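You operate a simulated robot arm through the tools that you are given. There is no shell and no other tool.

You are at the controls of a simulated robot arm. One attempt, no reset.

TASK
Press the rubber bush home in the blue mount block.
Fine: seat it in the press nest, slide shut; wind the press back up after. Where these are worked on the way, their far stop is far enough and under half their travel is too little: press slide.

The check looks at the end state, three seconds after you hand in, the way a careful person would. Anything else that was tipped, shoved, dropped, spilled or broken makes it a failure.

THE ROBOT
A 7-joint arm with a two-finger parallel gripper, fixed in place. Base frame: the origin is on the floor under the middle of its stand, x ahead of it, y to its left, z up; the work surface is at about z = 880. Readings come in mm, rad, newtons and seconds.
With the tool pointing down near the work surface it reaches from about 240 to 680 mm from the base axis. Its first joint turns from -1.152 to 1.152 rad. Payload 2.4 kg.
Tool frame: the origin (TCP) lies between the finger pads and is the grasp point; the fingertips stand 30 mm ahead of it; z points along the fingers, y is the line along which they close. Largest opening 94 mm; finger width 28, thickness 10; the body of the gripper, 50 by 96 mm, starts 55 mm behind the TCP.
Orientation is that of the tool frame in the base frame, as [roll, pitch, yaw] about the fixed x, y, z axes, in that order (R = Rz(yaw) Ry(pitch) Rx(roll)). With the fingers straight down and closing along the base's y, the tool's x points along the base's -x, its y along +y and its z along -z.

THE INTERFACE
- The arm moves only by the tool drive_tool. Its argument "series" is a list of rows, each an object (a shift or turn left out is 0, a gripper value left out holds the last) with "angular": the turn, a rotation vector about the base's x, y, z in rad, a list of three; "travel": the shift along the base's x, y, z in mm, a list of three; "grip": the finger opening in mm, from 0 to 94. In form: [{"angular": [wx, wy, wz], "travel": [dx, dy, dz], "grip": grip}, ...]. A call has 1 to 20 rows; each row is the pose to reach, as a shift and turn from the pose commanded when the call began. A row lasts 0.2 s, in which the tool goes at most 50 mm and 0.15 rad; a call with a longer step from one row to the next is refused whole, and so is a gripper value outside its range. A pose out of reach is approached as far as the arm can. The call stops where the force on the tool passes 40 N (or 10 N more than at its start, if that is more) or the arm is blocked; 0.2 s more then pass. Each finger travels about 153 mm/s and halts on what it meets, pressing with about 26 N; the grip force reading is that of the motor and also rises with nothing between the fingers. The clock runs only during rows and for 0.2 s after the last one: add rows that repeat a pose to give the fingers time. It gives the time, the measured TCP pose, the force on the tool (base axes), the opening and the grip force at its end, in the units of the frame above (readings bear some noise), with the torque about the TCP (base axes, N m) and any sound that the robot's microphone picked up.
- Cameras (640 x 400 px; columns grow to the right, rows downward): "scene" is fixed at [41.2, 472.6, 1464.1]; the picture's right is [-0.75, -0.67, 0.00], its down [-0.27, 0.30, -0.91] and it looks along [0.61, -0.68, -0.40] (base axes); focal length 290 px, centre (320, 200). "wrist" rides on the gripper at [76, 14, -102] in the tool frame; the picture's right is [-0.18, 0.98, 0.00], its down [-0.75, -0.14, -0.64] and it looks along [-0.63, -0.12, 0.77] (tool axes); focal length 243 px, centre (320, 200).
- capture(camera): a new picture of that camera. No time passes.
- pixel_to_xyz(camera, pixels): for up to 12 pixels [column, row] of the newest picture of that camera ("zoom" is the newest enlarged one), the place [x, y, z] in the base frame of the surface seen there, good to about 2 mm. No time passes.
- zoom(camera, box): a new picture of the part [left, top, right, bottom] of that camera's present view, enlarged. No time passes.
- sign_off(): hands the job in; it is judged then, once.

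Open the gripper and draw the arm clear of the work before you hand the job in, unless the task says otherwise.

The tools are called after ">>>" by a JSON object that holds its "op" and its "data". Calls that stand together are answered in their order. drive_tool: Moves the arm, as the interface text tells. Its arguments: {"type":"object","properties":{"series":{"type":"array"}},"required":["series"]} The other tools are called the same way: capture (camera) takes a picture; pixel_to_xyz (camera, pixels) gives the place of the surface under pixels of a picture; zoom (camera, box) takes an enlarged picture of a part of a camera's view; sign_off () hands the job in.

At the start:

```text
time_s: 0.0
tool_pos: [312.1, -156.2, 1338.1]
tcp_rot: [-3.141, -0.002, -3.141]
ft_force: [-0.8, -0.7, 0.4]
ft_torque: [0.03, 0.02, -0.01]
finger_gap: 94.3
grip_force: 0.1
```

scene: 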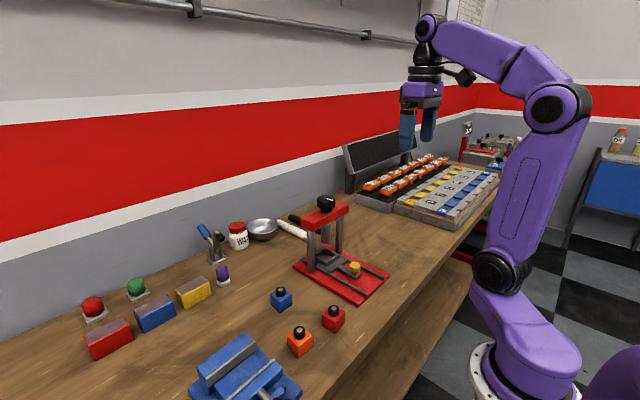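
wrist: 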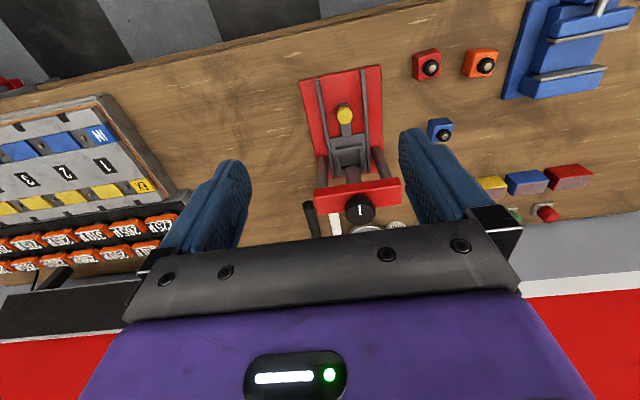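

The scene shows a red press around (335,245) with a yellow knob at (354,270), and blue, orange and red mount blocks with bushes near (281,298), (300,340), (333,318). I'll enlarge those areas to understand them.

>>> {"op": "zoom", "data": {"camera": "scene", "box": [250, 180, 410, 310]}}

>>> {"op": "zoom", "data": {"camera": "scene", "box": [240, 270, 370, 370]}}

>>> {"op": "zoom", "data": {"camera": "wrist", "box": [280, 40, 520, 240]}}

```text
3.08 times, centred on (330, 245) of scene
```

zoom: 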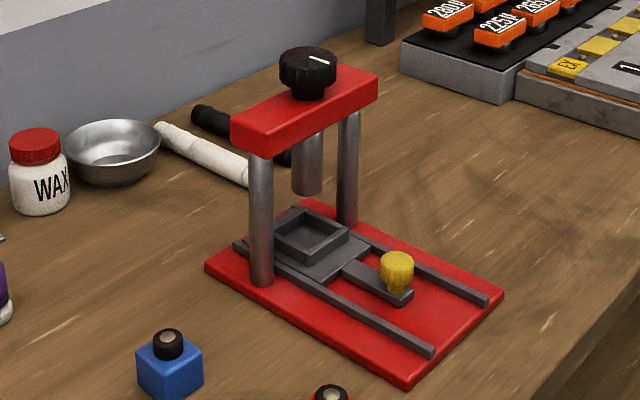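

```text
4.00 times, centred on (305, 320) of scene
```

zoom: 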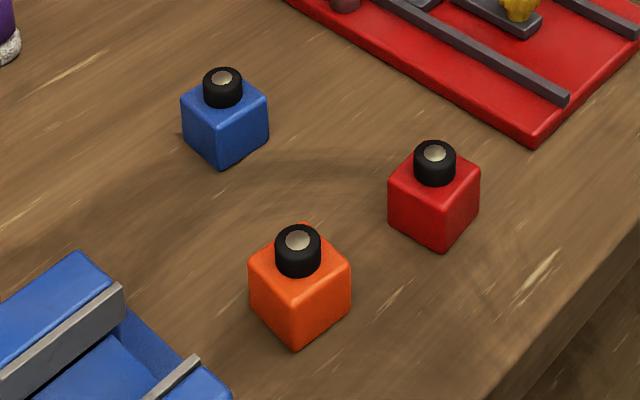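

```text
2.00 times, centred on (400, 140) of wrist
```

zoom: 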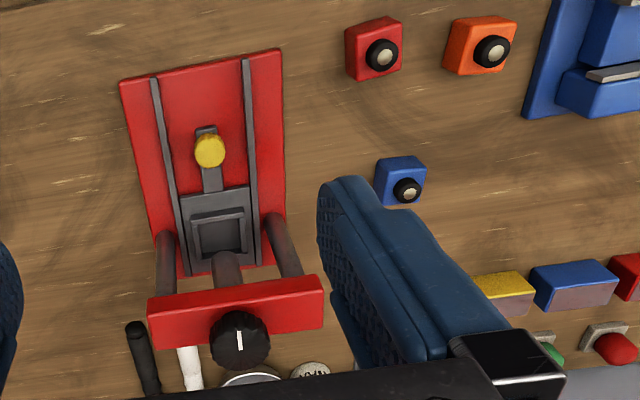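

The press has a slide with a square nest, a yellow pull knob, and a black screw knob with white mark on top of the bridge. I'll measure the important points in the scene picture.

>>> {"op": "zoom", "data": {"camera": "scene", "box": [285, 185, 395, 305]}}

>>> {"op": "pixel_to_xyz", "data": {"camera": "scene", "pixels": [[281, 290], [281, 298], [272, 293], [290, 293], [281, 306], [354, 264], [353, 275], [326, 199], [326, 206], [331, 212], [293, 270], [388, 280]]}}

>>> {"op": "pixel_to_xyz", "data": {"camera": "wrist", "pixels": [[343, 111], [359, 210], [436, 122], [446, 135], [350, 150], [362, 158], [340, 160], [302, 82], [381, 66], [353, 193], [433, 135], [451, 120]]}}

```text
3.33 times, centred on (340, 245) of scene
```

zoom: 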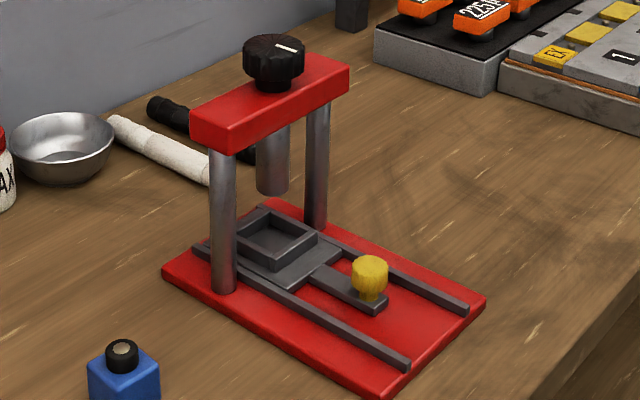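

```text
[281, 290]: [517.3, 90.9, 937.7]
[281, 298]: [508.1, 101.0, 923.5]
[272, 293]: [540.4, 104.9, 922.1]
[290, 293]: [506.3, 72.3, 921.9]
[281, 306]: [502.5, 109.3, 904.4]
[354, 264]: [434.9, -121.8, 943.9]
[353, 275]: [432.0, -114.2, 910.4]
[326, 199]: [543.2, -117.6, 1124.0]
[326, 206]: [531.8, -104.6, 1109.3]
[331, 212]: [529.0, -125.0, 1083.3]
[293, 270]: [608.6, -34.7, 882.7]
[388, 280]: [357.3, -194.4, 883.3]
```

```text
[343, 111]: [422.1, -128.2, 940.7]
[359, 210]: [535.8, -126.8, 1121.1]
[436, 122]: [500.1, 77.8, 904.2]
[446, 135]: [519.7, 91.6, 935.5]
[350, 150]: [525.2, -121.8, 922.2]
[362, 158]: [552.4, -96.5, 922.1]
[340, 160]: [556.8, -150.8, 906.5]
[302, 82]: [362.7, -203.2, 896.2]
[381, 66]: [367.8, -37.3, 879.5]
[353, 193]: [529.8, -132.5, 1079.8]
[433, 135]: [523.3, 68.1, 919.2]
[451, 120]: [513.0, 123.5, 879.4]
```

I'll use the last zoom (scene, 3.33x) to measure the nest corners, rails, knob and columns.

>>> {"op": "pixel_to_xyz", "data": {"camera": "zoom", "pixels": [[268, 211], [237, 235], [276, 257], [317, 236], [276, 240], [338, 255], [295, 280], [381, 308], [389, 297], [370, 261], [410, 362], [468, 308]]}}

>>> {"op": "pixel_to_xyz", "data": {"camera": "zoom", "pixels": [[246, 60], [302, 60], [274, 40], [285, 48], [274, 82], [192, 110], [349, 70], [318, 56], [225, 293], [315, 225], [272, 190], [383, 397]]}}

>>> {"op": "zoom", "data": {"camera": "wrist", "box": [290, 60, 410, 230]}}

```text
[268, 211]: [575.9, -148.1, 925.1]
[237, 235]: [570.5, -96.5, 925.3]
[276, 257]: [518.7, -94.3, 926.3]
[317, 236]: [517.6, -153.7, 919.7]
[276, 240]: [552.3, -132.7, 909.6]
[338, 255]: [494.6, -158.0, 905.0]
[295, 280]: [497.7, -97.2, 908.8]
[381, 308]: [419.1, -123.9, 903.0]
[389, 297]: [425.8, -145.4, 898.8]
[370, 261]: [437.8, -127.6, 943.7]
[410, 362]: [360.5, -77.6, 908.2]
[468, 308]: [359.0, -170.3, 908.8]
```

```text
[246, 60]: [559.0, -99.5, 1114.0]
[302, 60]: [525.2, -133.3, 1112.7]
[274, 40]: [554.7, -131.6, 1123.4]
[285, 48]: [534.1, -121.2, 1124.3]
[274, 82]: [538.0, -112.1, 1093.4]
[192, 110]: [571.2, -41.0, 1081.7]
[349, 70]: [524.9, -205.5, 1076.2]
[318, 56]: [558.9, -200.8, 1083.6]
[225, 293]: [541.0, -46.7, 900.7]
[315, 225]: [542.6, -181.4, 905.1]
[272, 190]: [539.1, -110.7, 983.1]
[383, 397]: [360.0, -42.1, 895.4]
```

```text
2.35 times, centred on (350, 145) of wrist
```

zoom: 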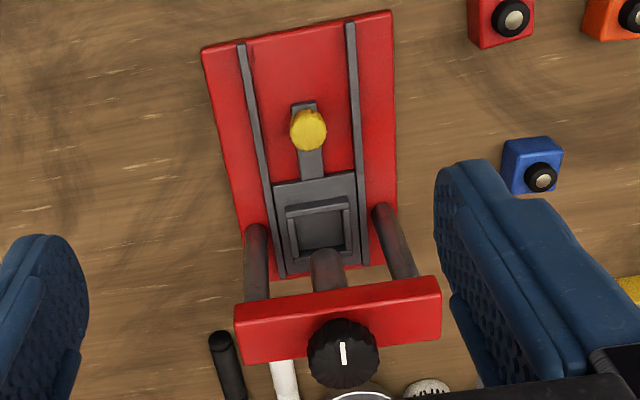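

The press lies square to the base axes, centred near y = -123, with the nest about (545,-124), which is under the ram, so the slide is shut now. I'll measure the yellow knob and blue block edges in the wrist zoom (knob at about (309,129), block at (532,165)).

>>> {"op": "pixel_to_xyz", "data": {"camera": "zoom", "pixels": [[291, 132], [327, 128], [309, 112], [309, 148], [312, 120], [312, 165], [304, 104], [318, 104], [503, 145], [553, 138], [562, 152], [513, 192]]}}

>>> {"op": "pixel_to_xyz", "data": {"camera": "zoom", "pixels": [[343, 353], [343, 345], [343, 360], [312, 350], [374, 350], [243, 48], [350, 28], [356, 170], [276, 184], [288, 208], [348, 200], [322, 235]]}}

```text
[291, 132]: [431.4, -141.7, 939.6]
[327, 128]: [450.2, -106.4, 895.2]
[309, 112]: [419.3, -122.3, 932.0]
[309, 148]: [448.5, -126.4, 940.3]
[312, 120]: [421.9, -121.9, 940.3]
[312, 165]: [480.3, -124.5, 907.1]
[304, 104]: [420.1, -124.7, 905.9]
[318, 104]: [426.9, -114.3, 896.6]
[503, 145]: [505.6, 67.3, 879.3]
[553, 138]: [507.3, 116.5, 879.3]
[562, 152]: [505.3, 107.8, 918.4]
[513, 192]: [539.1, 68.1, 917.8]
```

```text
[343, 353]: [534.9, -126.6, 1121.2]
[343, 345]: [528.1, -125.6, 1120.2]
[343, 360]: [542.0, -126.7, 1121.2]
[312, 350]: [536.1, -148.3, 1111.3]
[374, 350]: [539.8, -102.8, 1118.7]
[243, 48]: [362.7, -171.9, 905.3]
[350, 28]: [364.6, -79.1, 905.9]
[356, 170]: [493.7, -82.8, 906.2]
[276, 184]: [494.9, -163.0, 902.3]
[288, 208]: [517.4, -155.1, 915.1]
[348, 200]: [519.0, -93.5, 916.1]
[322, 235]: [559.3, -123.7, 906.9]
```

The yellow knob is about 30 mm across, centred near (434,-125), top z≈941. I'll move to above it with the fingers partly opened and check with the wrist camera.

>>> {"op": "drive_tool", "data": {"series": [{"travel": [15, 4, -41], "grip": 70}, {"travel": [30, 8, -82]}, {"travel": [46, 12, -123]}, {"travel": [61, 16, -164]}, {"travel": [76, 19, -205]}, {"travel": [92, 23, -246]}, {"travel": [107, 27, -287]}, {"travel": [122, 31, -320]}, {"travel": [122, 31, -320]}]}}

>>> {"op": "capture", "data": {"camera": "wrist"}}

>>> {"op": "capture", "data": {"camera": "scene"}}

```text
time_s: 2.0
tool_pos: [432.6, -122.9, 1018.2]
tcp_rot: [3.141, 0.0, 3.14]
ft_force: [0.0, 0.7, 1.4]
ft_torque: [0.03, 0.02, 0.0]
finger_gap: 70.2
grip_force: 0.1
```

```text
taken
```

wrist: 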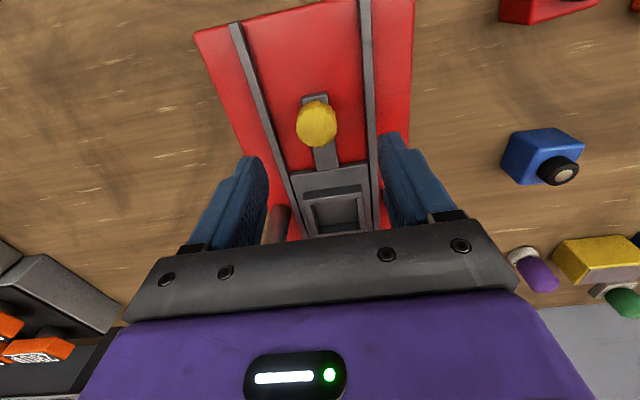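

```text
taken
```

scene: 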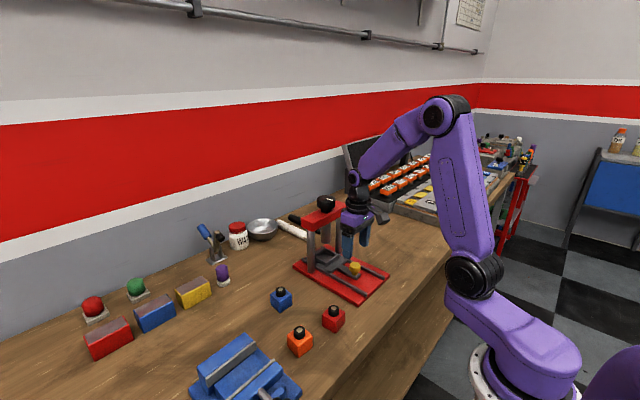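

The tool is above the yellow knob at wrist pixel (317,124). I'll measure the knob and the blue block from here before descending.

>>> {"op": "pixel_to_xyz", "data": {"camera": "wrist", "pixels": [[317, 112], [317, 124], [299, 122], [335, 124], [317, 102], [317, 142], [318, 98], [323, 165], [294, 172], [368, 164], [322, 228], [335, 190]]}}

>>> {"op": "pixel_to_xyz", "data": {"camera": "wrist", "pixels": [[512, 131], [557, 128], [582, 150], [538, 150], [526, 184], [502, 172], [563, 174], [565, 160], [558, 183], [541, 165], [550, 140], [530, 145]]}}

>>> {"op": "zoom", "data": {"camera": "wrist", "box": [480, 100, 608, 220]}}

```text
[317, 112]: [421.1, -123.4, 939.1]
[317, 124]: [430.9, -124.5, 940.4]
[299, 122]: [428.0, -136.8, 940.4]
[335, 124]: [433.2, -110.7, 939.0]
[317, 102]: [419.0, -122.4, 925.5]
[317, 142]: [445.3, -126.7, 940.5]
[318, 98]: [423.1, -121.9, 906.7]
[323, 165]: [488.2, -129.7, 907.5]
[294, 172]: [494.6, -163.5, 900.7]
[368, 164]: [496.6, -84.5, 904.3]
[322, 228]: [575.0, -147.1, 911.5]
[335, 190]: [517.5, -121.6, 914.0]
```

```text
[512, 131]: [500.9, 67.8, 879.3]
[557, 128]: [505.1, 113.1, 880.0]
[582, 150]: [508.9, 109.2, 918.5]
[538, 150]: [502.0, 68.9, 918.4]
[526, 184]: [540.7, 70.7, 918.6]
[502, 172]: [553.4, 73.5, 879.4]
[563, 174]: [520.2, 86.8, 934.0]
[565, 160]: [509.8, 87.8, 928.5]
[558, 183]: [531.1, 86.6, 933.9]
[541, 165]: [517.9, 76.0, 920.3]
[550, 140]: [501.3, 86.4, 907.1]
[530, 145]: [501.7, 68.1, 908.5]
```

```text
3.33 times, centred on (544, 160) of wrist
```

zoom: 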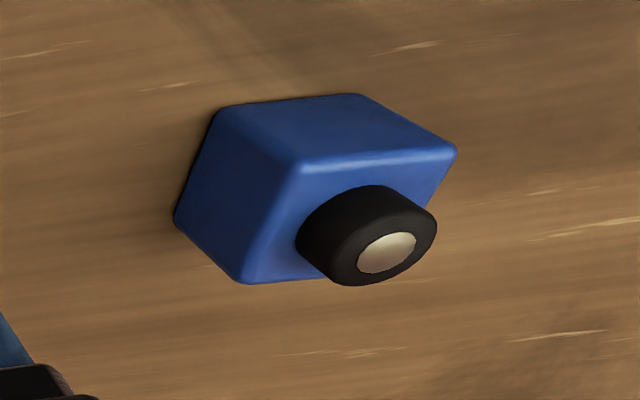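

The knob's top centre is about (432,-124.5,940). I'll descend 76 mm so the fingertips are at z≈912 and close on the knob.

>>> {"op": "drive_tool", "data": {"series": [{"travel": [0, 0, -40], "grip": 70}, {"travel": [0, 0, -70]}, {"travel": [0, 0, -76]}, {"travel": [0, 0, -76], "grip": 20}, {"travel": [0, 0, -76], "grip": 20}, {"travel": [0, 0, -76], "grip": 20}]}}

>>> {"op": "capture", "data": {"camera": "wrist"}}

>>> {"op": "zoom", "data": {"camera": "scene", "box": [285, 165, 415, 305]}}

```text
time_s: 3.4
tool_pos: [436.0, -126.1, 940.6]
tcp_rot: [3.141, 0.001, 3.14]
ft_force: [-0.4, -6.2, -6.2]
ft_torque: [0.24, -0.77, 0.03]
finger_gap: 31.6
grip_force: 45.2
```

```text
taken
```

wrist: 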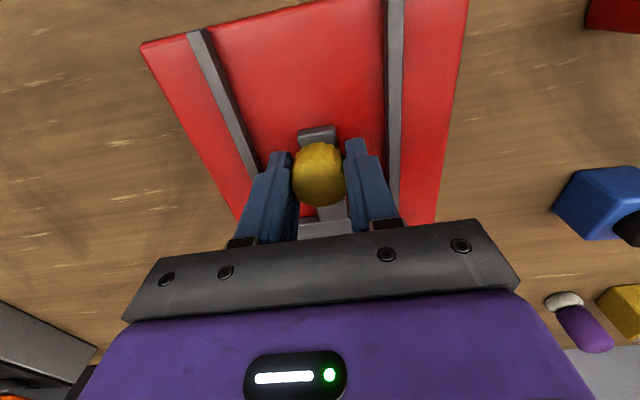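

```text
2.86 times, centred on (350, 235) of scene
```

zoom: 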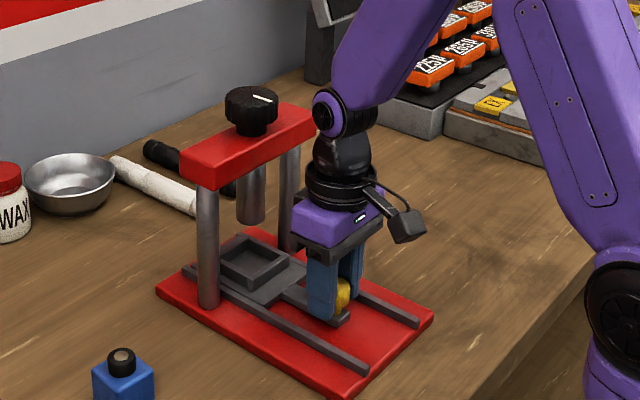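

The knob is gripped (gap 31.6, 45 N motor reading). I'll pull the slide gently in -x.

>>> {"op": "drive_tool", "data": {"series": [{"travel": [-5, 0, 0]}, {"travel": [-12, 0, 0]}, {"travel": [-20, 0, 0]}, {"travel": [-28, 0, 0]}, {"travel": [-36, 0, 0]}, {"travel": [-44, 0, 0]}, {"travel": [-52, 0, 0]}, {"travel": [-60, 0, 0]}]}}

>>> {"op": "zoom", "data": {"camera": "scene", "box": [285, 165, 415, 305]}}

```text
time_s: 5.2
tool_pos: [372.9, -124.6, 942.8]
tcp_rot: [-3.141, 0.002, 3.14]
ft_force: [0.5, -30.3, -10.4]
ft_torque: [0.13, 0.74, 0.3]
finger_gap: 31.8
grip_force: 45.5
```

```text
2.86 times, centred on (350, 235) of scene
```

zoom: 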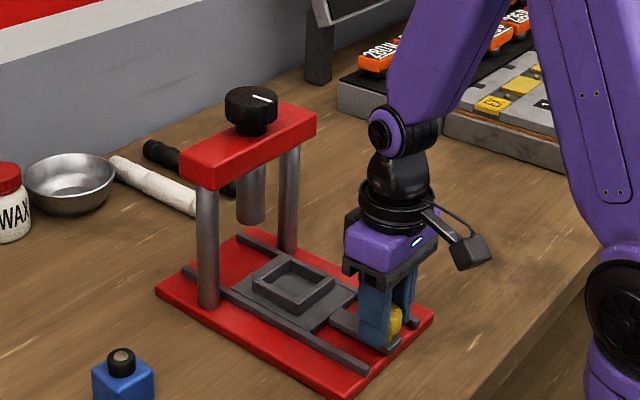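

The slide moved about 62 mm, but the side force is -30 N in y, so the slide axis drifts toward -y. I'll ease the tool 1.5 mm toward -y and read the force.

>>> {"op": "drive_tool", "data": {"series": [{"travel": [0, -0.7, 0]}, {"travel": [0, -1.5, 0]}, {"travel": [0, -1.5, 0]}]}}

>>> {"op": "zoom", "data": {"camera": "wrist", "box": [160, 0, 480, 220]}}

```text
time_s: 6.0
tool_pos: [373.4, -124.6, 943.0]
tcp_rot: [-3.141, 0.001, -3.141]
ft_force: [0.4, -10.5, 0.8]
ft_torque: [-0.27, -0.95, -0.33]
finger_gap: 31.8
grip_force: 45.0
```

```text
1.82 times, centred on (320, 110) of wrist
```

zoom: 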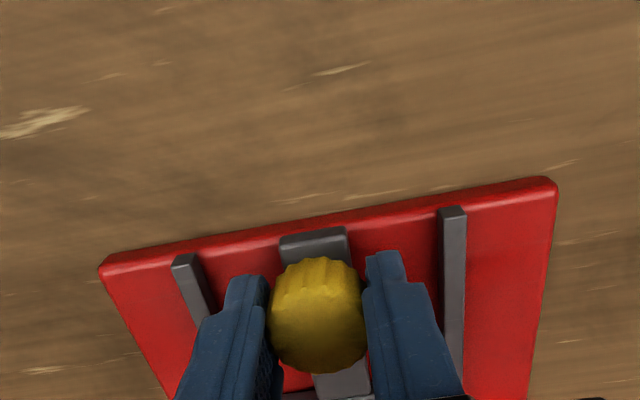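

Side force dropped to -10 N (about 13 N/mm). I'll keep pulling in small steps along the slightly skewed axis until the far stop is felt.

>>> {"op": "drive_tool", "data": {"series": [{"travel": [0, -0.8, 0]}, {"travel": [-5, -1.0, 0]}, {"travel": [-10, -1.1, 0]}, {"travel": [-15, -1.3, 0]}, {"travel": [-20, -1.4, 0]}, {"travel": [-25, -1.6, 0]}, {"travel": [-30, -1.7, 0]}]}}

>>> {"op": "zoom", "data": {"camera": "scene", "box": [285, 165, 415, 305]}}

```text
time_s: 7.6
tool_pos: [342.6, -125.1, 941.8]
tcp_rot: [3.138, -0.007, -3.136]
ft_force: [-0.9, 2.9, -1.0]
ft_torque: [-0.36, -0.17, -0.09]
finger_gap: 31.8
grip_force: 45.0
stopped in row 7: the force on the tool passed its limit at 42 N (the readings are from after the stop); the commanded pose is now the measured one
```

```text
2.86 times, centred on (350, 235) of scene
```

zoom: 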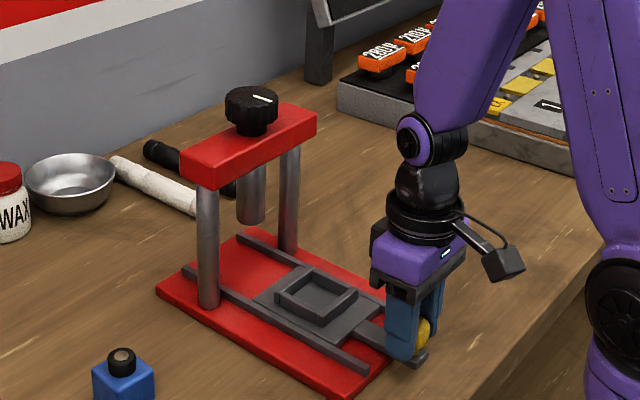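

The slide hit its far stop at about 90 mm of travel and the press base hasn't shifted. I'll release the knob, rise straight up, and look at the nest.

>>> {"op": "drive_tool", "data": {"series": [{"travel": [0, 0, 0], "grip": 60}, {"travel": [0, 0, 0], "grip": 60}, {"travel": [0, 0, 30]}, {"travel": [0, 0, 75]}, {"travel": [0, 0, 120]}, {"travel": [0, 0, 160]}, {"travel": [0, 0, 160]}]}}

>>> {"op": "capture", "data": {"camera": "wrist"}}

>>> {"op": "zoom", "data": {"camera": "scene", "box": [295, 225, 405, 305]}}

```text
time_s: 9.2
tool_pos: [340.6, -123.5, 1100.8]
tcp_rot: [3.137, -0.006, -3.137]
ft_force: [-0.3, 0.1, 0.1]
ft_torque: [0.01, -0.01, -0.01]
finger_gap: 59.6
grip_force: 0.0
```

```text
taken
```

wrist: 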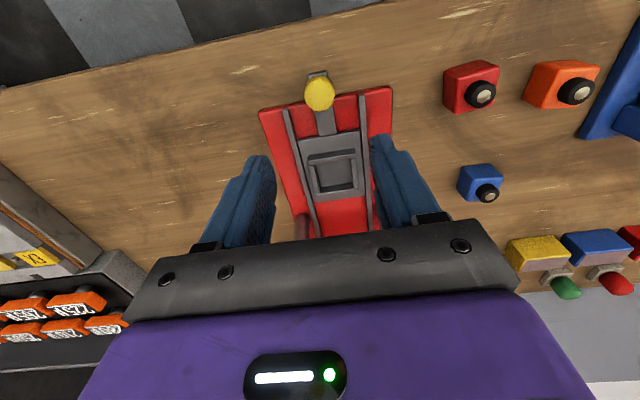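

```text
5.00 times, centred on (350, 265) of scene
```

zoom: 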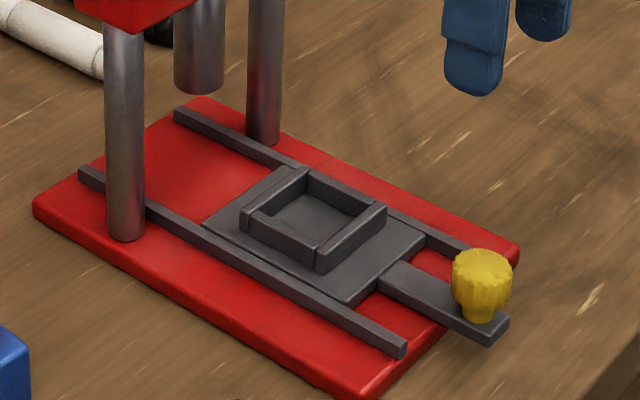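

The slide is fully out with the nest free of the ram. I'll measure the nest's inner and outer corners in this scene zoom and in the wrist view.

>>> {"op": "pixel_to_xyz", "data": {"camera": "zoom", "pixels": [[305, 190], [265, 215], [318, 247], [362, 213], [312, 218], [300, 168], [243, 212], [317, 253], [385, 206], [385, 203], [317, 270], [290, 225]]}}

>>> {"op": "zoom", "data": {"camera": "wrist", "box": [270, 60, 400, 240]}}

```text
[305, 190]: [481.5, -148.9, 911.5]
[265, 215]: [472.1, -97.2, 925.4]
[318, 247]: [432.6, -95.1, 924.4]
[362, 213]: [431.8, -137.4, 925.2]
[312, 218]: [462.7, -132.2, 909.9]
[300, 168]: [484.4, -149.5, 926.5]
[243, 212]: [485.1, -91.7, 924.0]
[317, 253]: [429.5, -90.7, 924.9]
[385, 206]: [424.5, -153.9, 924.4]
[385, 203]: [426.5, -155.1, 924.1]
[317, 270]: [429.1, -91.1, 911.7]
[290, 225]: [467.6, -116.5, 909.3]
```

```text
2.22 times, centred on (335, 150) of wrist
```

zoom: 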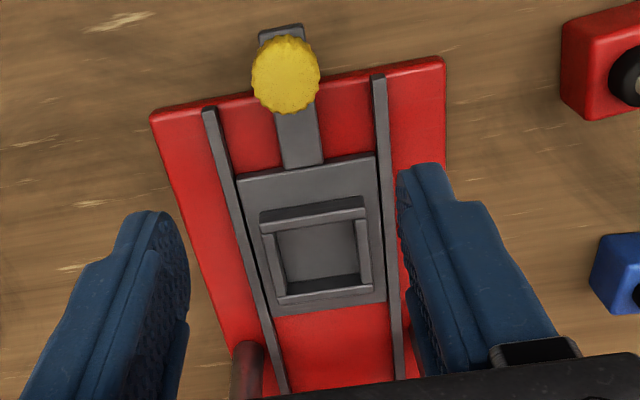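

I'll sample the nest wall edges in the wrist zoom: front wall rows ~205-235, back wall ~285-300, side walls at columns ~270 and ~362.

>>> {"op": "pixel_to_xyz", "data": {"camera": "zoom", "pixels": [[262, 213], [364, 198], [270, 230], [366, 208], [273, 232], [356, 222], [286, 293], [360, 282], [276, 300], [372, 287], [315, 245], [320, 268]]}}

>>> {"op": "pixel_to_xyz", "data": {"camera": "zoom", "pixels": [[276, 260], [268, 260], [283, 260], [362, 250], [370, 250], [356, 250], [315, 208], [315, 221], [318, 228], [318, 290], [318, 297], [318, 282]]}}

```text
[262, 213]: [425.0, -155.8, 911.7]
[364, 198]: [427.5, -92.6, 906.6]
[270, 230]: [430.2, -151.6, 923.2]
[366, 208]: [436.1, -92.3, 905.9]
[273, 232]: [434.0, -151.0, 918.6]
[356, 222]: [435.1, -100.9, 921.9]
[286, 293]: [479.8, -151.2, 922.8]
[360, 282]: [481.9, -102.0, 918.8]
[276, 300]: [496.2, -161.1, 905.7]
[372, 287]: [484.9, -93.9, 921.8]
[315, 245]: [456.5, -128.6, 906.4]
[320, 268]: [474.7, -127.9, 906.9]
```

```text
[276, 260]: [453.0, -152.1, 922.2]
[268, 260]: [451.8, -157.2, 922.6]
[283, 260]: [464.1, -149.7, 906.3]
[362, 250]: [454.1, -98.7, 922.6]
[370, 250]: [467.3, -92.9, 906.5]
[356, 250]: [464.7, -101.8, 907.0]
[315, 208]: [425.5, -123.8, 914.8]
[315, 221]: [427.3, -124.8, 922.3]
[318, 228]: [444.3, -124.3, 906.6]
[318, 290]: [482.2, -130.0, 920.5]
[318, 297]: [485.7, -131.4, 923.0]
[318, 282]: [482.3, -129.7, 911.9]
```

The nest's inner square is about 48 mm, centred near (458,-125), with walls from z≈907 to 923. Next I move over in front of the blue block to see it closely with the wrist camera.

>>> {"op": "drive_tool", "data": {"series": [{"travel": [0, 45, 0], "grip": 80}, {"travel": [10, 90, 0]}, {"travel": [30, 133, 0]}, {"travel": [50, 175, -10]}, {"travel": [68, 210, -40]}, {"travel": [82, 230, -72]}, {"travel": [82, 230, -72]}]}}

>>> {"op": "capture", "data": {"camera": "wrist"}}

>>> {"op": "capture", "data": {"camera": "scene"}}

```text
time_s: 10.8
tool_pos: [426.9, 105.7, 1027.7]
tcp_rot: [3.138, -0.005, -3.14]
ft_force: [-0.5, 0.1, 0.2]
ft_torque: [0.01, -0.02, 0.01]
finger_gap: 79.7
grip_force: 0.0
```

```text
taken
```

wrist: 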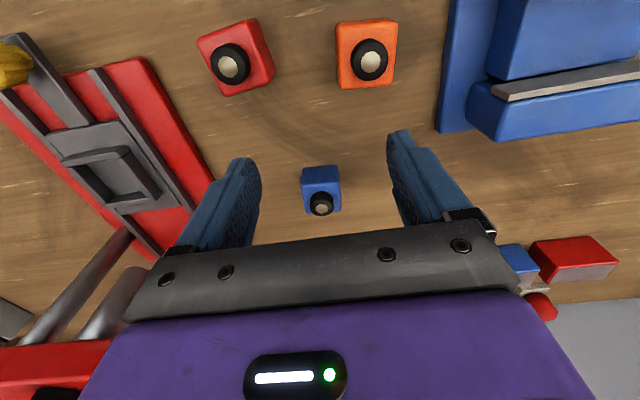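

```text
taken
```

scene: 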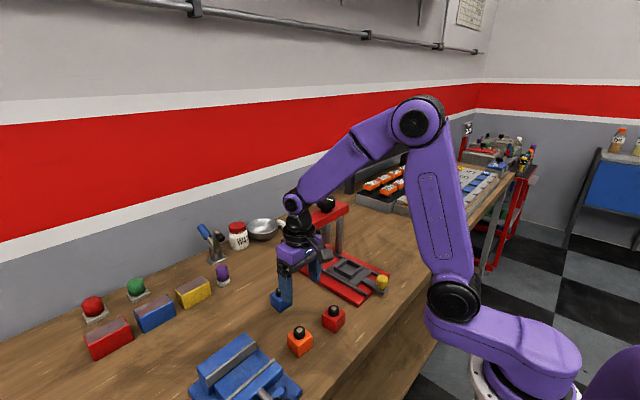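

The blue block is at wrist pixel (321,190). I'll zoom and measure its corners and orientation.

>>> {"op": "zoom", "data": {"camera": "wrist", "box": [280, 155, 360, 225]}}

```text
5.71 times, centred on (320, 190) of wrist
```

zoom: 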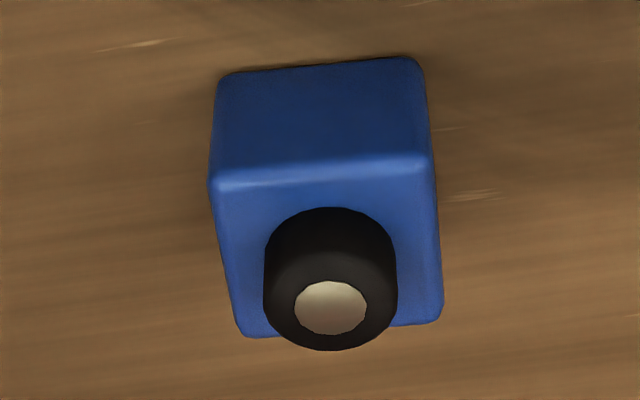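

>>> {"op": "pixel_to_xyz", "data": {"camera": "zoom", "pixels": [[220, 76], [418, 62], [222, 178], [428, 164], [240, 328], [436, 316], [330, 308], [328, 345], [268, 290], [394, 280], [330, 285], [325, 168]]}}

>>> {"op": "pixel_to_xyz", "data": {"camera": "zoom", "pixels": [[218, 190], [430, 178], [226, 230], [236, 300], [430, 200], [438, 270], [250, 334], [428, 322], [240, 120], [400, 110], [320, 120], [320, 190]]}}

```text
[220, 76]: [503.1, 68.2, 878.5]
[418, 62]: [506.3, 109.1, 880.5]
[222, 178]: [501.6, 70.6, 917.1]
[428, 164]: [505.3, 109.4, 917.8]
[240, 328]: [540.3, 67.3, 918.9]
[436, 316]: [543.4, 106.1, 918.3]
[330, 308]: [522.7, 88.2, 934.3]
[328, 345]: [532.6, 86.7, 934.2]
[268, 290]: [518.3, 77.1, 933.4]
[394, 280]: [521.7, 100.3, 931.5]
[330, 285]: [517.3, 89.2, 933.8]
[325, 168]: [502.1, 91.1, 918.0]
```

```text
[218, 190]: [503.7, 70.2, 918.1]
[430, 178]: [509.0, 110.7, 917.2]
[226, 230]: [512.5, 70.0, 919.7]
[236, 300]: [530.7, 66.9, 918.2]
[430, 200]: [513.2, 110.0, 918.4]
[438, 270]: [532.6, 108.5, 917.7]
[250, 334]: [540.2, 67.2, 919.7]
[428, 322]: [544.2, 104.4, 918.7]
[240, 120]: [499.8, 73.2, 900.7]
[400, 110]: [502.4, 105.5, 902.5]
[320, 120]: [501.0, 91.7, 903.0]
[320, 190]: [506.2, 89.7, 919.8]
```

The blue block is 40 mm square, centre ≈(522.6,88.4), yaw ≈ -0.087 rad, block top z≈918.5, bush top ≈934. I'll move above it, turn the tool -0.087 rad, and trim the small tilt.

>>> {"op": "drive_tool", "data": {"series": [{"travel": [45, -8, 0], "angular": [-0.003, -0.006, -0.087], "grip": 80}, {"travel": [90, -15, 0], "angular": [-0.003, -0.006, -0.087]}, {"travel": [98, -16.5, -20], "angular": [-0.003, -0.006, -0.087]}, {"travel": [98, -16.5, -50], "angular": [-0.003, -0.006, -0.087]}, {"travel": [98, -16.5, -50], "angular": [-0.003, -0.006, -0.087]}]}}

>>> {"op": "capture", "data": {"camera": "wrist"}}

>>> {"op": "zoom", "data": {"camera": "scene", "box": [225, 215, 345, 325]}}

```text
time_s: 12.0
tool_pos: [523.1, 87.0, 979.9]
tcp_rot: [-3.141, 0.0, 3.058]
ft_force: [-1.0, -0.4, -0.1]
ft_torque: [0.02, -0.01, 0.01]
finger_gap: 80.1
grip_force: 0.0
```

```text
taken
```

wrist: 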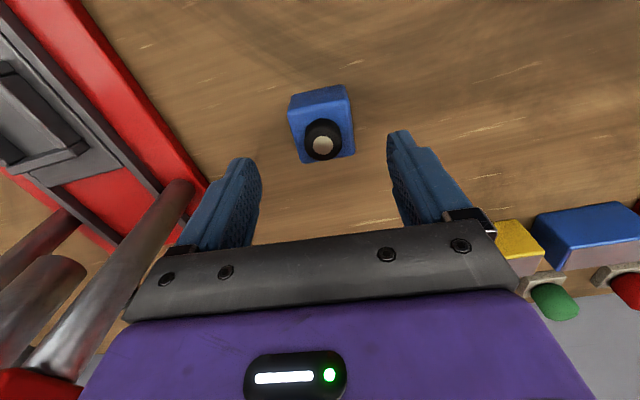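

```text
3.64 times, centred on (285, 270) of scene
```

zoom: 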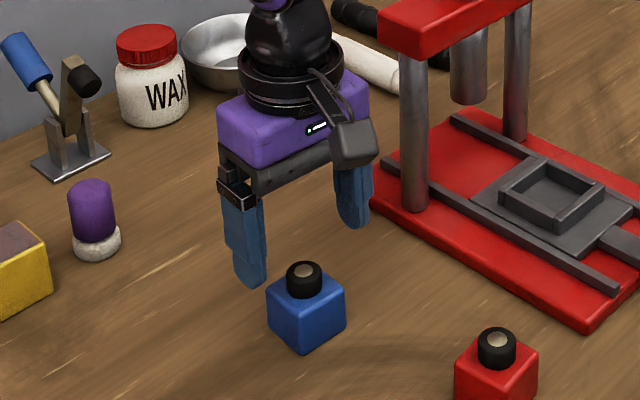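

Projecting the tool axis, the bush top should appear at about (320,147) and it is at (322,146), so the tool is centred. I descend 50 mm to put the fingertips at z≈900 and close on the block.

>>> {"op": "drive_tool", "data": {"series": [{"travel": [0, 0, -25]}, {"travel": [0, 0, -45]}, {"travel": [0, 0, -50]}, {"travel": [0, 0, -50], "grip": 30}, {"travel": [0, 0, -50], "grip": 30}, {"travel": [0, 0, -50], "grip": 30}]}}

>>> {"op": "capture", "data": {"camera": "wrist"}}

>>> {"op": "zoom", "data": {"camera": "scene", "box": [225, 215, 345, 325]}}

```text
time_s: 13.4
tool_pos: [522.1, 88.4, 930.2]
tcp_rot: [3.14, -0.003, 3.057]
ft_force: [1.1, 0.0, 0.4]
ft_torque: [-0.05, -0.15, 0.03]
finger_gap: 43.6
grip_force: 26.5
```

```text
taken
```

wrist: 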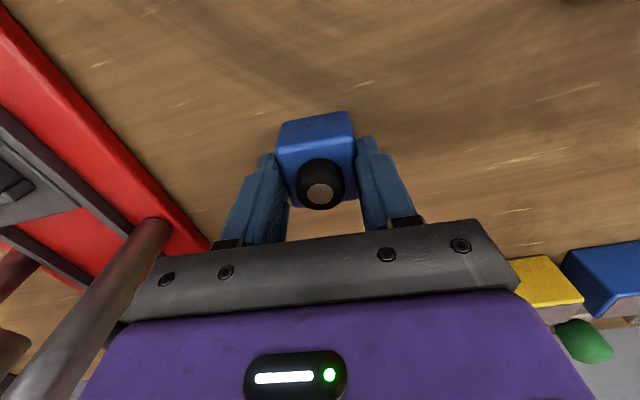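

```text
3.64 times, centred on (285, 270) of scene
```

zoom: 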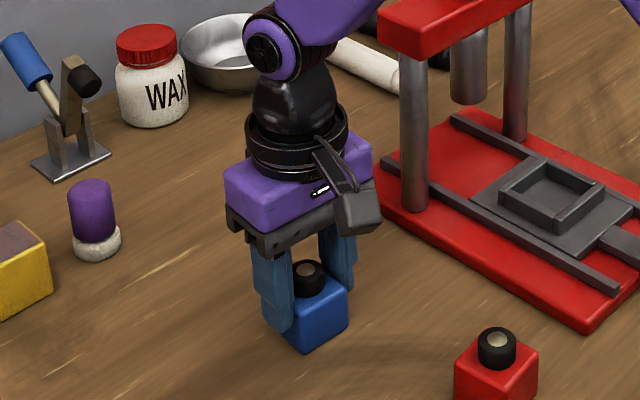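

The block is gripped (gap 43.6 mm, so nest clearance is tight). Before lifting I'll take a high zoom of the nest from the scene camera to pin its centre.

>>> {"op": "zoom", "data": {"camera": "scene", "box": [330, 235, 386, 270]}}

```text
11.43 times, centred on (358, 252) of scene
```

zoom: 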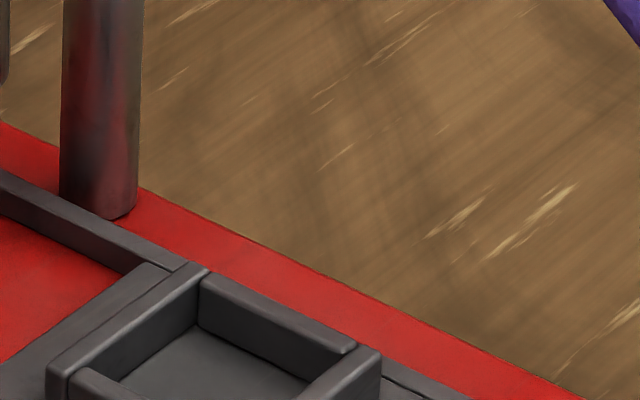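

>>> {"op": "zoom", "data": {"camera": "scene", "box": [322, 248, 378, 283]}}

```text
11.43 times, centred on (350, 266) of scene
```

zoom: 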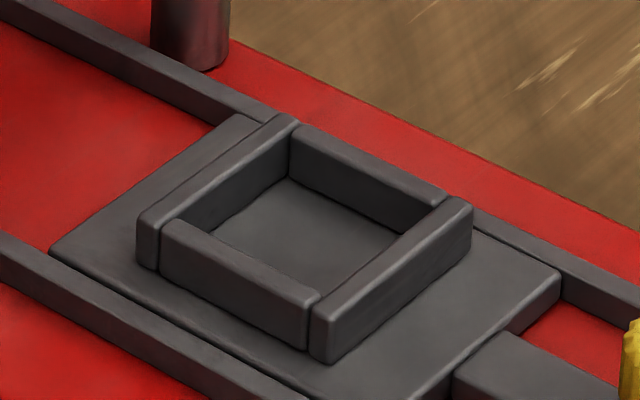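

I'll sample the middle of each nest wall's top and the visible inner faces in this zoom.

>>> {"op": "pixel_to_xyz", "data": {"camera": "zoom", "pixels": [[216, 168], [222, 176], [212, 160], [390, 255], [380, 245], [398, 262], [370, 162], [362, 172], [380, 152], [243, 265], [255, 255], [232, 272]]}}

>>> {"op": "pixel_to_xyz", "data": {"camera": "zoom", "pixels": [[240, 200], [230, 200], [340, 195], [360, 210], [300, 230], [320, 262], [250, 230], [290, 180], [395, 234], [142, 222], [290, 120], [466, 205]]}}

```text
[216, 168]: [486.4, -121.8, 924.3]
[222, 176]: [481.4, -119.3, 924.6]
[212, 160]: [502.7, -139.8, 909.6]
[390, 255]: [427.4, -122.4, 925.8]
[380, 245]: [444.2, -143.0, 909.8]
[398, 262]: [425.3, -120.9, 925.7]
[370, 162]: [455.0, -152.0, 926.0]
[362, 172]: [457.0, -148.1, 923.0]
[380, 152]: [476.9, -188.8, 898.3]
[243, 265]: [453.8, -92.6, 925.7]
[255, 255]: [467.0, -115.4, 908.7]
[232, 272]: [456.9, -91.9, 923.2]
```

```text
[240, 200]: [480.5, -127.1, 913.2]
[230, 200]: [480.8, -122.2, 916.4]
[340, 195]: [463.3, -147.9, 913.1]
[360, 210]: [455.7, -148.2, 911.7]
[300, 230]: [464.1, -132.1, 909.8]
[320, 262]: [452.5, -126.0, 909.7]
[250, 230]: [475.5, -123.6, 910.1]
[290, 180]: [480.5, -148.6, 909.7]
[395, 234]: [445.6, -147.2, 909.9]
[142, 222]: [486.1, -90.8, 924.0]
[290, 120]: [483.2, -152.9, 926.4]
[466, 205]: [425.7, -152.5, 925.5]
```

Nest inner centre ≈(457,-124.8), floor z≈908. I'll lift the block, go round at x≈450 clear of the bridge, and hover above the nest with yaw turned to the press axis.

>>> {"op": "drive_tool", "data": {"series": [{"travel": [0, 0, 10]}, {"travel": [0, 0, 35]}, {"travel": [0, 0, 65]}, {"travel": [-15, 0, 80]}, {"travel": [-40, -5, 80], "angular": [0, 0, 0.05]}, {"travel": [-62, -25, 80], "angular": [0, 0, 0.112]}, {"travel": [-70, -55, 80], "angular": [0, 0, 0.112]}, {"travel": [-70, -90, 80], "angular": [0, 0, 0.112]}, {"travel": [-70, -125, 80], "angular": [0, 0, 0.112]}, {"travel": [-68, -160, 80], "angular": [0, 0, 0.112]}, {"travel": [-66, -190, 80], "angular": [0, 0, 0.112]}, {"travel": [-65.6, -213.2, 80], "angular": [0, 0, 0.112]}, {"travel": [-65.6, -213.2, 80], "angular": [0, 0, 0.112]}]}}

>>> {"op": "capture", "data": {"camera": "wrist"}}

>>> {"op": "zoom", "data": {"camera": "scene", "box": [285, 165, 415, 305]}}

```text
time_s: 16.2
tool_pos: [457.7, -125.3, 1010.3]
tcp_rot: [3.14, 0.0, -3.113]
ft_force: [0.3, 0.3, -2.8]
ft_torque: [0.0, -0.01, 0.0]
finger_gap: 43.7
grip_force: 26.2
```

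```text
taken
```

wrist: 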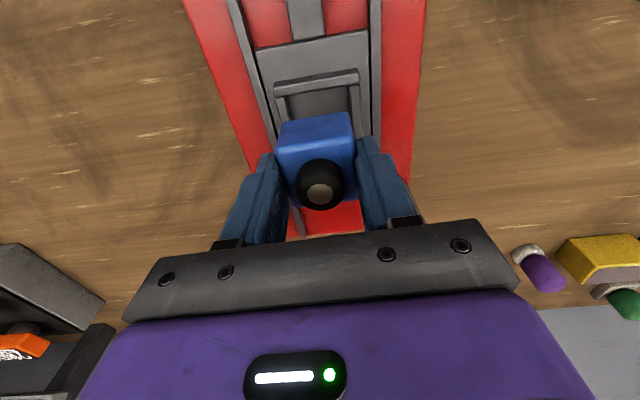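

```text
2.86 times, centred on (350, 235) of scene
```

zoom: 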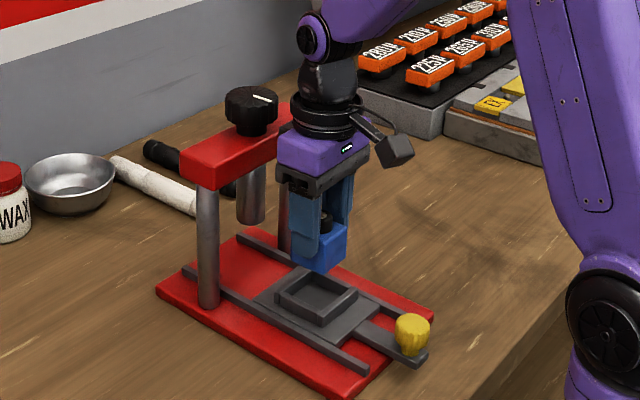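

The block hovers over the nest. I'll check lateral alignment by measuring the visible nest walls around wrist pixels (270-365, 70-110) and comparing with the block's front corners.

>>> {"op": "zoom", "data": {"camera": "wrist", "box": [250, 55, 390, 215]}}

```text
2.50 times, centred on (320, 135) of wrist
```

zoom: 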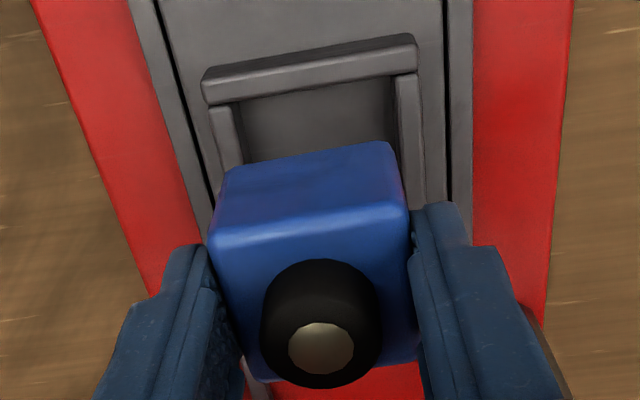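

>>> {"op": "pixel_to_xyz", "data": {"camera": "zoom", "pixels": [[222, 130], [230, 130], [215, 130], [404, 110], [415, 110], [397, 110], [310, 75], [310, 88], [216, 240], [404, 218], [230, 172], [390, 145]]}}

>>> {"op": "pixel_to_xyz", "data": {"camera": "zoom", "pixels": [[226, 150], [234, 150], [400, 140], [410, 150], [418, 140], [205, 85], [415, 40], [210, 103], [416, 70], [310, 62], [224, 200], [400, 190]]}}

```text
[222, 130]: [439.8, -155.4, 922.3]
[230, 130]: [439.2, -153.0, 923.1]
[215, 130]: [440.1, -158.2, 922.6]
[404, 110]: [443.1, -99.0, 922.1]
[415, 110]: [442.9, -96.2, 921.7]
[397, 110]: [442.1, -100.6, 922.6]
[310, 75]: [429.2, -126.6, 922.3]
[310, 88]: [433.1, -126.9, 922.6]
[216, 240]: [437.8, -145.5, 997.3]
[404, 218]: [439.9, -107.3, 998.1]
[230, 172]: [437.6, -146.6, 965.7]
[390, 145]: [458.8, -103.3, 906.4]
```

```text
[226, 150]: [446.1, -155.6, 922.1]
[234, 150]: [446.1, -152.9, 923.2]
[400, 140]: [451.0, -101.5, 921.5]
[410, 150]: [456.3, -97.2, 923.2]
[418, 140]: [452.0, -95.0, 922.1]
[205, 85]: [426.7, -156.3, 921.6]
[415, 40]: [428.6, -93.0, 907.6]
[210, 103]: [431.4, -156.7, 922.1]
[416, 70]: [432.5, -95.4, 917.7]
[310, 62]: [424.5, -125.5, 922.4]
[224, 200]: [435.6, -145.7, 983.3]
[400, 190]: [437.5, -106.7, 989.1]
```

Same-camera comparison: nest walls span y -158..-95 (centre -126.5), block -146..-107 (centre -126.3), and block front face x≈437.6 vs wall inner ≈434, so it is aligned. I'll lower it slowly to just above the floor.

>>> {"op": "drive_tool", "data": {"series": [{"travel": [0, 0, -15]}, {"travel": [0, 0, -28]}, {"travel": [0, 0, -34]}, {"travel": [0, 0, -39]}, {"travel": [0, 0, -43]}, {"travel": [0, 0, -46]}, {"travel": [0, 0, -48]}]}}

>>> {"op": "capture", "data": {"camera": "wrist"}}

>>> {"op": "zoom", "data": {"camera": "scene", "box": [300, 205, 400, 295]}}

```text
time_s: 17.8
tool_pos: [456.8, -125.6, 961.7]
tcp_rot: [-3.141, 0.0, -3.115]
ft_force: [0.3, 0.6, -2.4]
ft_torque: [0.0, -0.01, -0.01]
finger_gap: 43.4
grip_force: 26.3
```

```text
taken
```

wrist: 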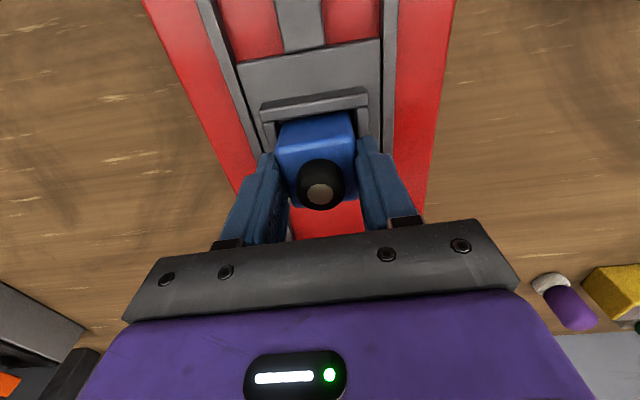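

```text
4.44 times, centred on (350, 250) of scene
```

zoom: 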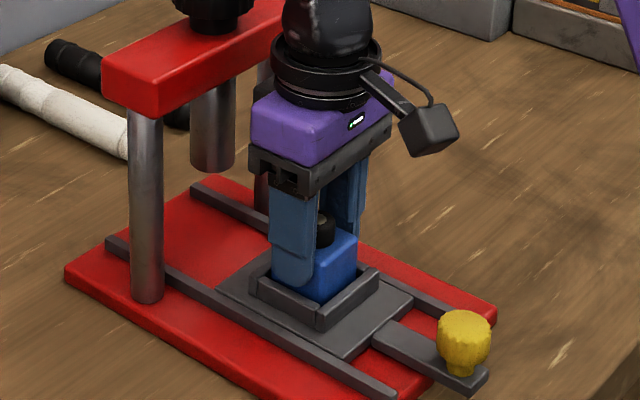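

The block is inside the nest walls with no contact force yet. I'll lower in 1 mm steps to feel the floor.

>>> {"op": "drive_tool", "data": {"series": [{"travel": [0, 0, -1]}, {"travel": [0, 0, -2]}, {"travel": [0, 0, -2.7]}, {"travel": [0, 0, -2.7]}]}}

```text
time_s: 18.8
tool_pos: [456.7, -124.8, 960.8]
tcp_rot: [3.141, 0.001, -3.115]
ft_force: [0.2, 0.8, -2.5]
ft_torque: [0.03, 0.01, 0.01]
finger_gap: 43.7
grip_force: 26.2
```

Still no contact. I'll continue lowering up to 2 mm more.

>>> {"op": "drive_tool", "data": {"series": [{"travel": [0, 0, -0.7]}, {"travel": [0, 0, -1.4]}, {"travel": [0, 0, -1.4]}]}}

>>> {"op": "zoom", "data": {"camera": "scene", "box": [320, 230, 390, 290]}}

```text
time_s: 19.6
tool_pos: [457.7, -124.5, 958.7]
tcp_rot: [-3.141, 0.001, -3.113]
ft_force: [0.1, 0.4, -3.2]
ft_torque: [0.02, 0.02, 0.01]
finger_gap: 43.8
grip_force: 25.7
```

```text
6.67 times, centred on (355, 260) of scene
```

zoom: 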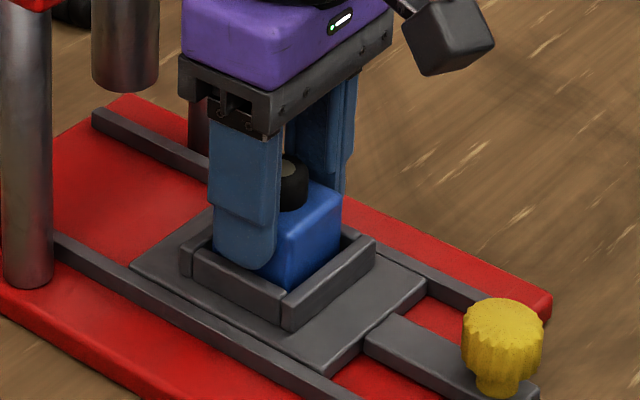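

Nearly down; I'll lower another 1.2 mm and watch the z force.

>>> {"op": "drive_tool", "data": {"series": [{"travel": [0, 0, -0.6]}, {"travel": [0, 0, -1.2]}, {"travel": [0, 0, -1.2]}]}}

>>> {"op": "zoom", "data": {"camera": "wrist", "box": [250, 75, 390, 215]}}

```text
time_s: 20.4
tool_pos: [456.7, -124.6, 957.2]
tcp_rot: [-3.14, -0.001, -3.113]
ft_force: [0.3, -0.4, -3.6]
ft_torque: [-0.02, 0.02, 0.03]
finger_gap: 43.6
grip_force: 26.3
```

```text
2.86 times, centred on (320, 145) of wrist
```

zoom: 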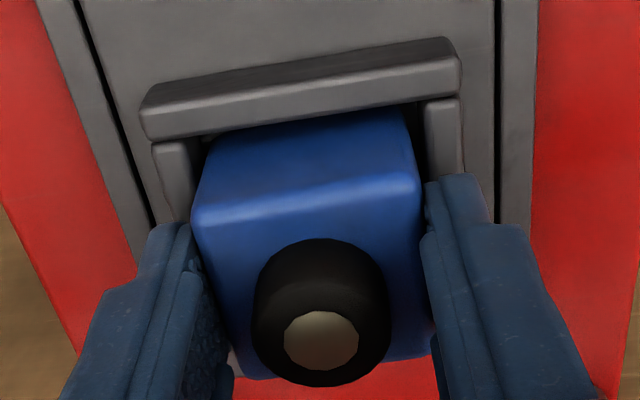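

The block sits centred between the walls; remaining gap to the floor is at most a millimetre or so. I'll release it and rise straight up.

>>> {"op": "drive_tool", "data": {"series": [{"travel": [0, 0, 0], "grip": 50}, {"travel": [0, 0, 0], "grip": 64}, {"travel": [0, 0, 0], "grip": 64}, {"travel": [0, 0, 20]}, {"travel": [0, 0, 60]}, {"travel": [-20, 0, 100]}, {"travel": [-60, 0, 120]}, {"travel": [-100, 0, 120]}, {"travel": [-112, 0, 120]}]}}

>>> {"op": "capture", "data": {"camera": "wrist"}}

>>> {"op": "zoom", "data": {"camera": "scene", "box": [320, 230, 390, 290]}}

```text
time_s: 22.4
tool_pos: [345.0, -123.7, 1078.5]
tcp_rot: [-3.14, 0.001, -3.113]
ft_force: [0.2, -0.4, -0.6]
ft_torque: [-0.01, 0.02, 0.01]
finger_gap: 64.3
grip_force: 0.0
```

```text
taken
```

wrist: 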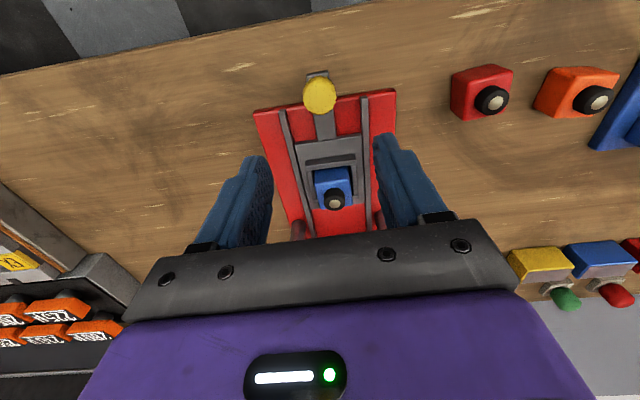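

```text
6.67 times, centred on (355, 260) of scene
```

zoom: 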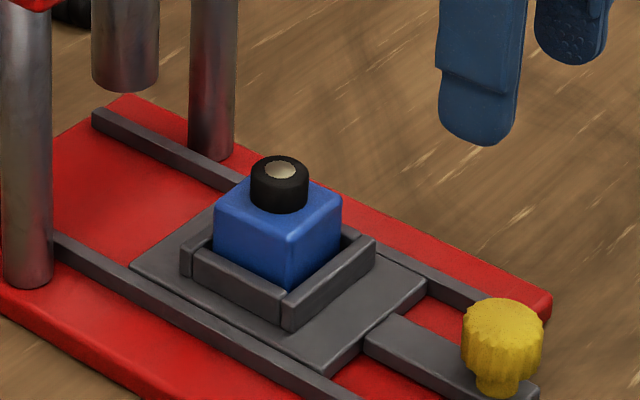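

The block is seated level in the nest. Next I re-grip the yellow knob to close the slide; I measure the knob's position first (wrist pixel ~(319,94)).

>>> {"op": "zoom", "data": {"camera": "wrist", "box": [270, 60, 400, 220]}}

>>> {"op": "pixel_to_xyz", "data": {"camera": "wrist", "pixels": [[319, 85], [319, 94], [319, 108], [304, 94], [334, 92], [320, 74], [335, 180], [335, 200], [320, 178], [348, 174]]}}

```text
2.50 times, centred on (335, 140) of wrist
```

zoom: 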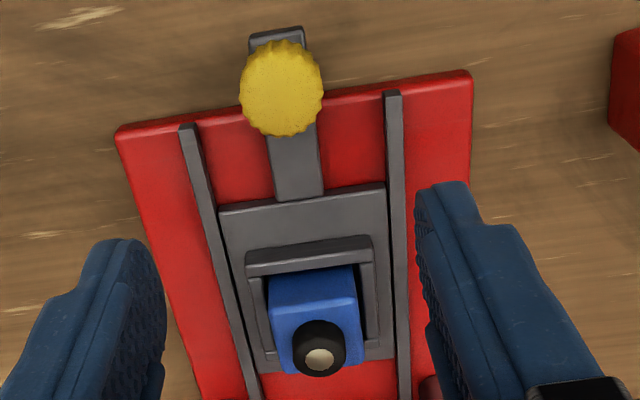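

```text
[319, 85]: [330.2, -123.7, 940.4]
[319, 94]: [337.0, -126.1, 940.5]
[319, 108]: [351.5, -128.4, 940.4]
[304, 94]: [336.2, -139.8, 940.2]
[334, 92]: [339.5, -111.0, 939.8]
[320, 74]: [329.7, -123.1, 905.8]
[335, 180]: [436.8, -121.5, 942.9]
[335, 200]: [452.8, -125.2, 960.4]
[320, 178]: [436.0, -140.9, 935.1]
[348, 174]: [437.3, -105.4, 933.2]
```

Knob centre ≈(341,-126). I descend onto it and grip.

>>> {"op": "drive_tool", "data": {"series": [{"travel": [-3, -1.2, -40], "grip": 64}, {"travel": [-3, -1.2, -80]}, {"travel": [-3, -1.2, -115]}, {"travel": [-3, -1.2, -134.5]}, {"travel": [-3, -1.2, -134.5], "grip": 20}, {"travel": [-3, -1.2, -134.5], "grip": 20}, {"travel": [-3, -1.2, -134.5], "grip": 20}]}}

>>> {"op": "capture", "data": {"camera": "wrist"}}

```text
time_s: 24.0
tool_pos: [338.0, -125.0, 943.1]
tcp_rot: [3.14, -0.004, -3.111]
ft_force: [0.7, 35.9, -1.9]
ft_torque: [-0.23, -0.97, 0.31]
finger_gap: 32.0
grip_force: 45.0
```

```text
taken
```

wrist: 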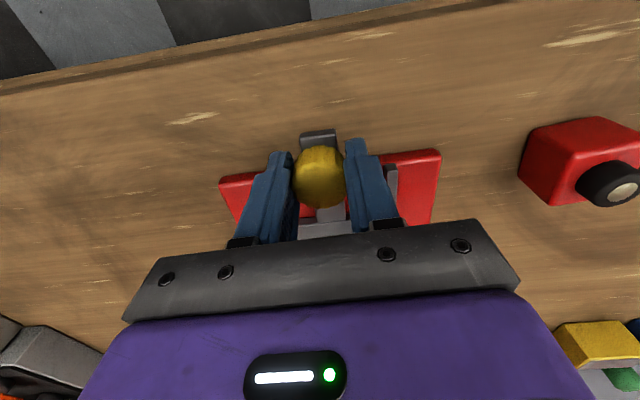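

Side force is +36 N, so the tool is about 2–3 mm too far to -y. I shift +y to relax it before pushing.

>>> {"op": "drive_tool", "data": {"series": [{"travel": [0, 1, 0]}, {"travel": [0, 2, 0]}, {"travel": [0, 2.5, 0]}, {"travel": [0, 2.5, 0]}]}}

```text
time_s: 25.0
tool_pos: [341.0, -124.6, 943.0]
tcp_rot: [-3.141, 0.001, -3.117]
ft_force: [-0.5, 4.1, -18.5]
ft_torque: [-0.24, 1.1, -0.11]
finger_gap: 31.6
grip_force: 45.5
```

Side force is now small. I push the slide +x gently along its axis (slope ≈ +0.02).

>>> {"op": "drive_tool", "data": {"series": [{"travel": [4, 0.2, 0]}, {"travel": [10, 0.3, 0]}, {"travel": [17, 0.5, 0]}, {"travel": [24, 0.6, 0]}, {"travel": [31, 0.8, 0]}, {"travel": [38, 0.9, 0]}, {"travel": [45, 1.1, 0]}]}}

>>> {"op": "zoom", "data": {"camera": "scene", "box": [285, 165, 415, 305]}}

```text
time_s: 26.6
tool_pos: [387.9, -125.1, 943.9]
tcp_rot: [-3.142, 0.004, -3.118]
ft_force: [-0.6, -32.8, 0.1]
ft_torque: [0.08, 0.67, 0.07]
finger_gap: 31.4
grip_force: 45.0
```

```text
2.86 times, centred on (350, 235) of scene
```

zoom: 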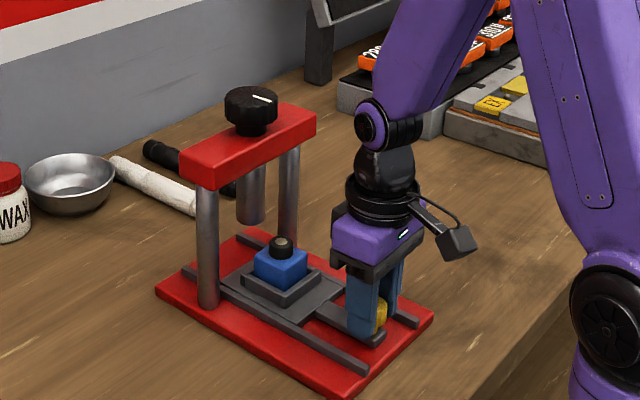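

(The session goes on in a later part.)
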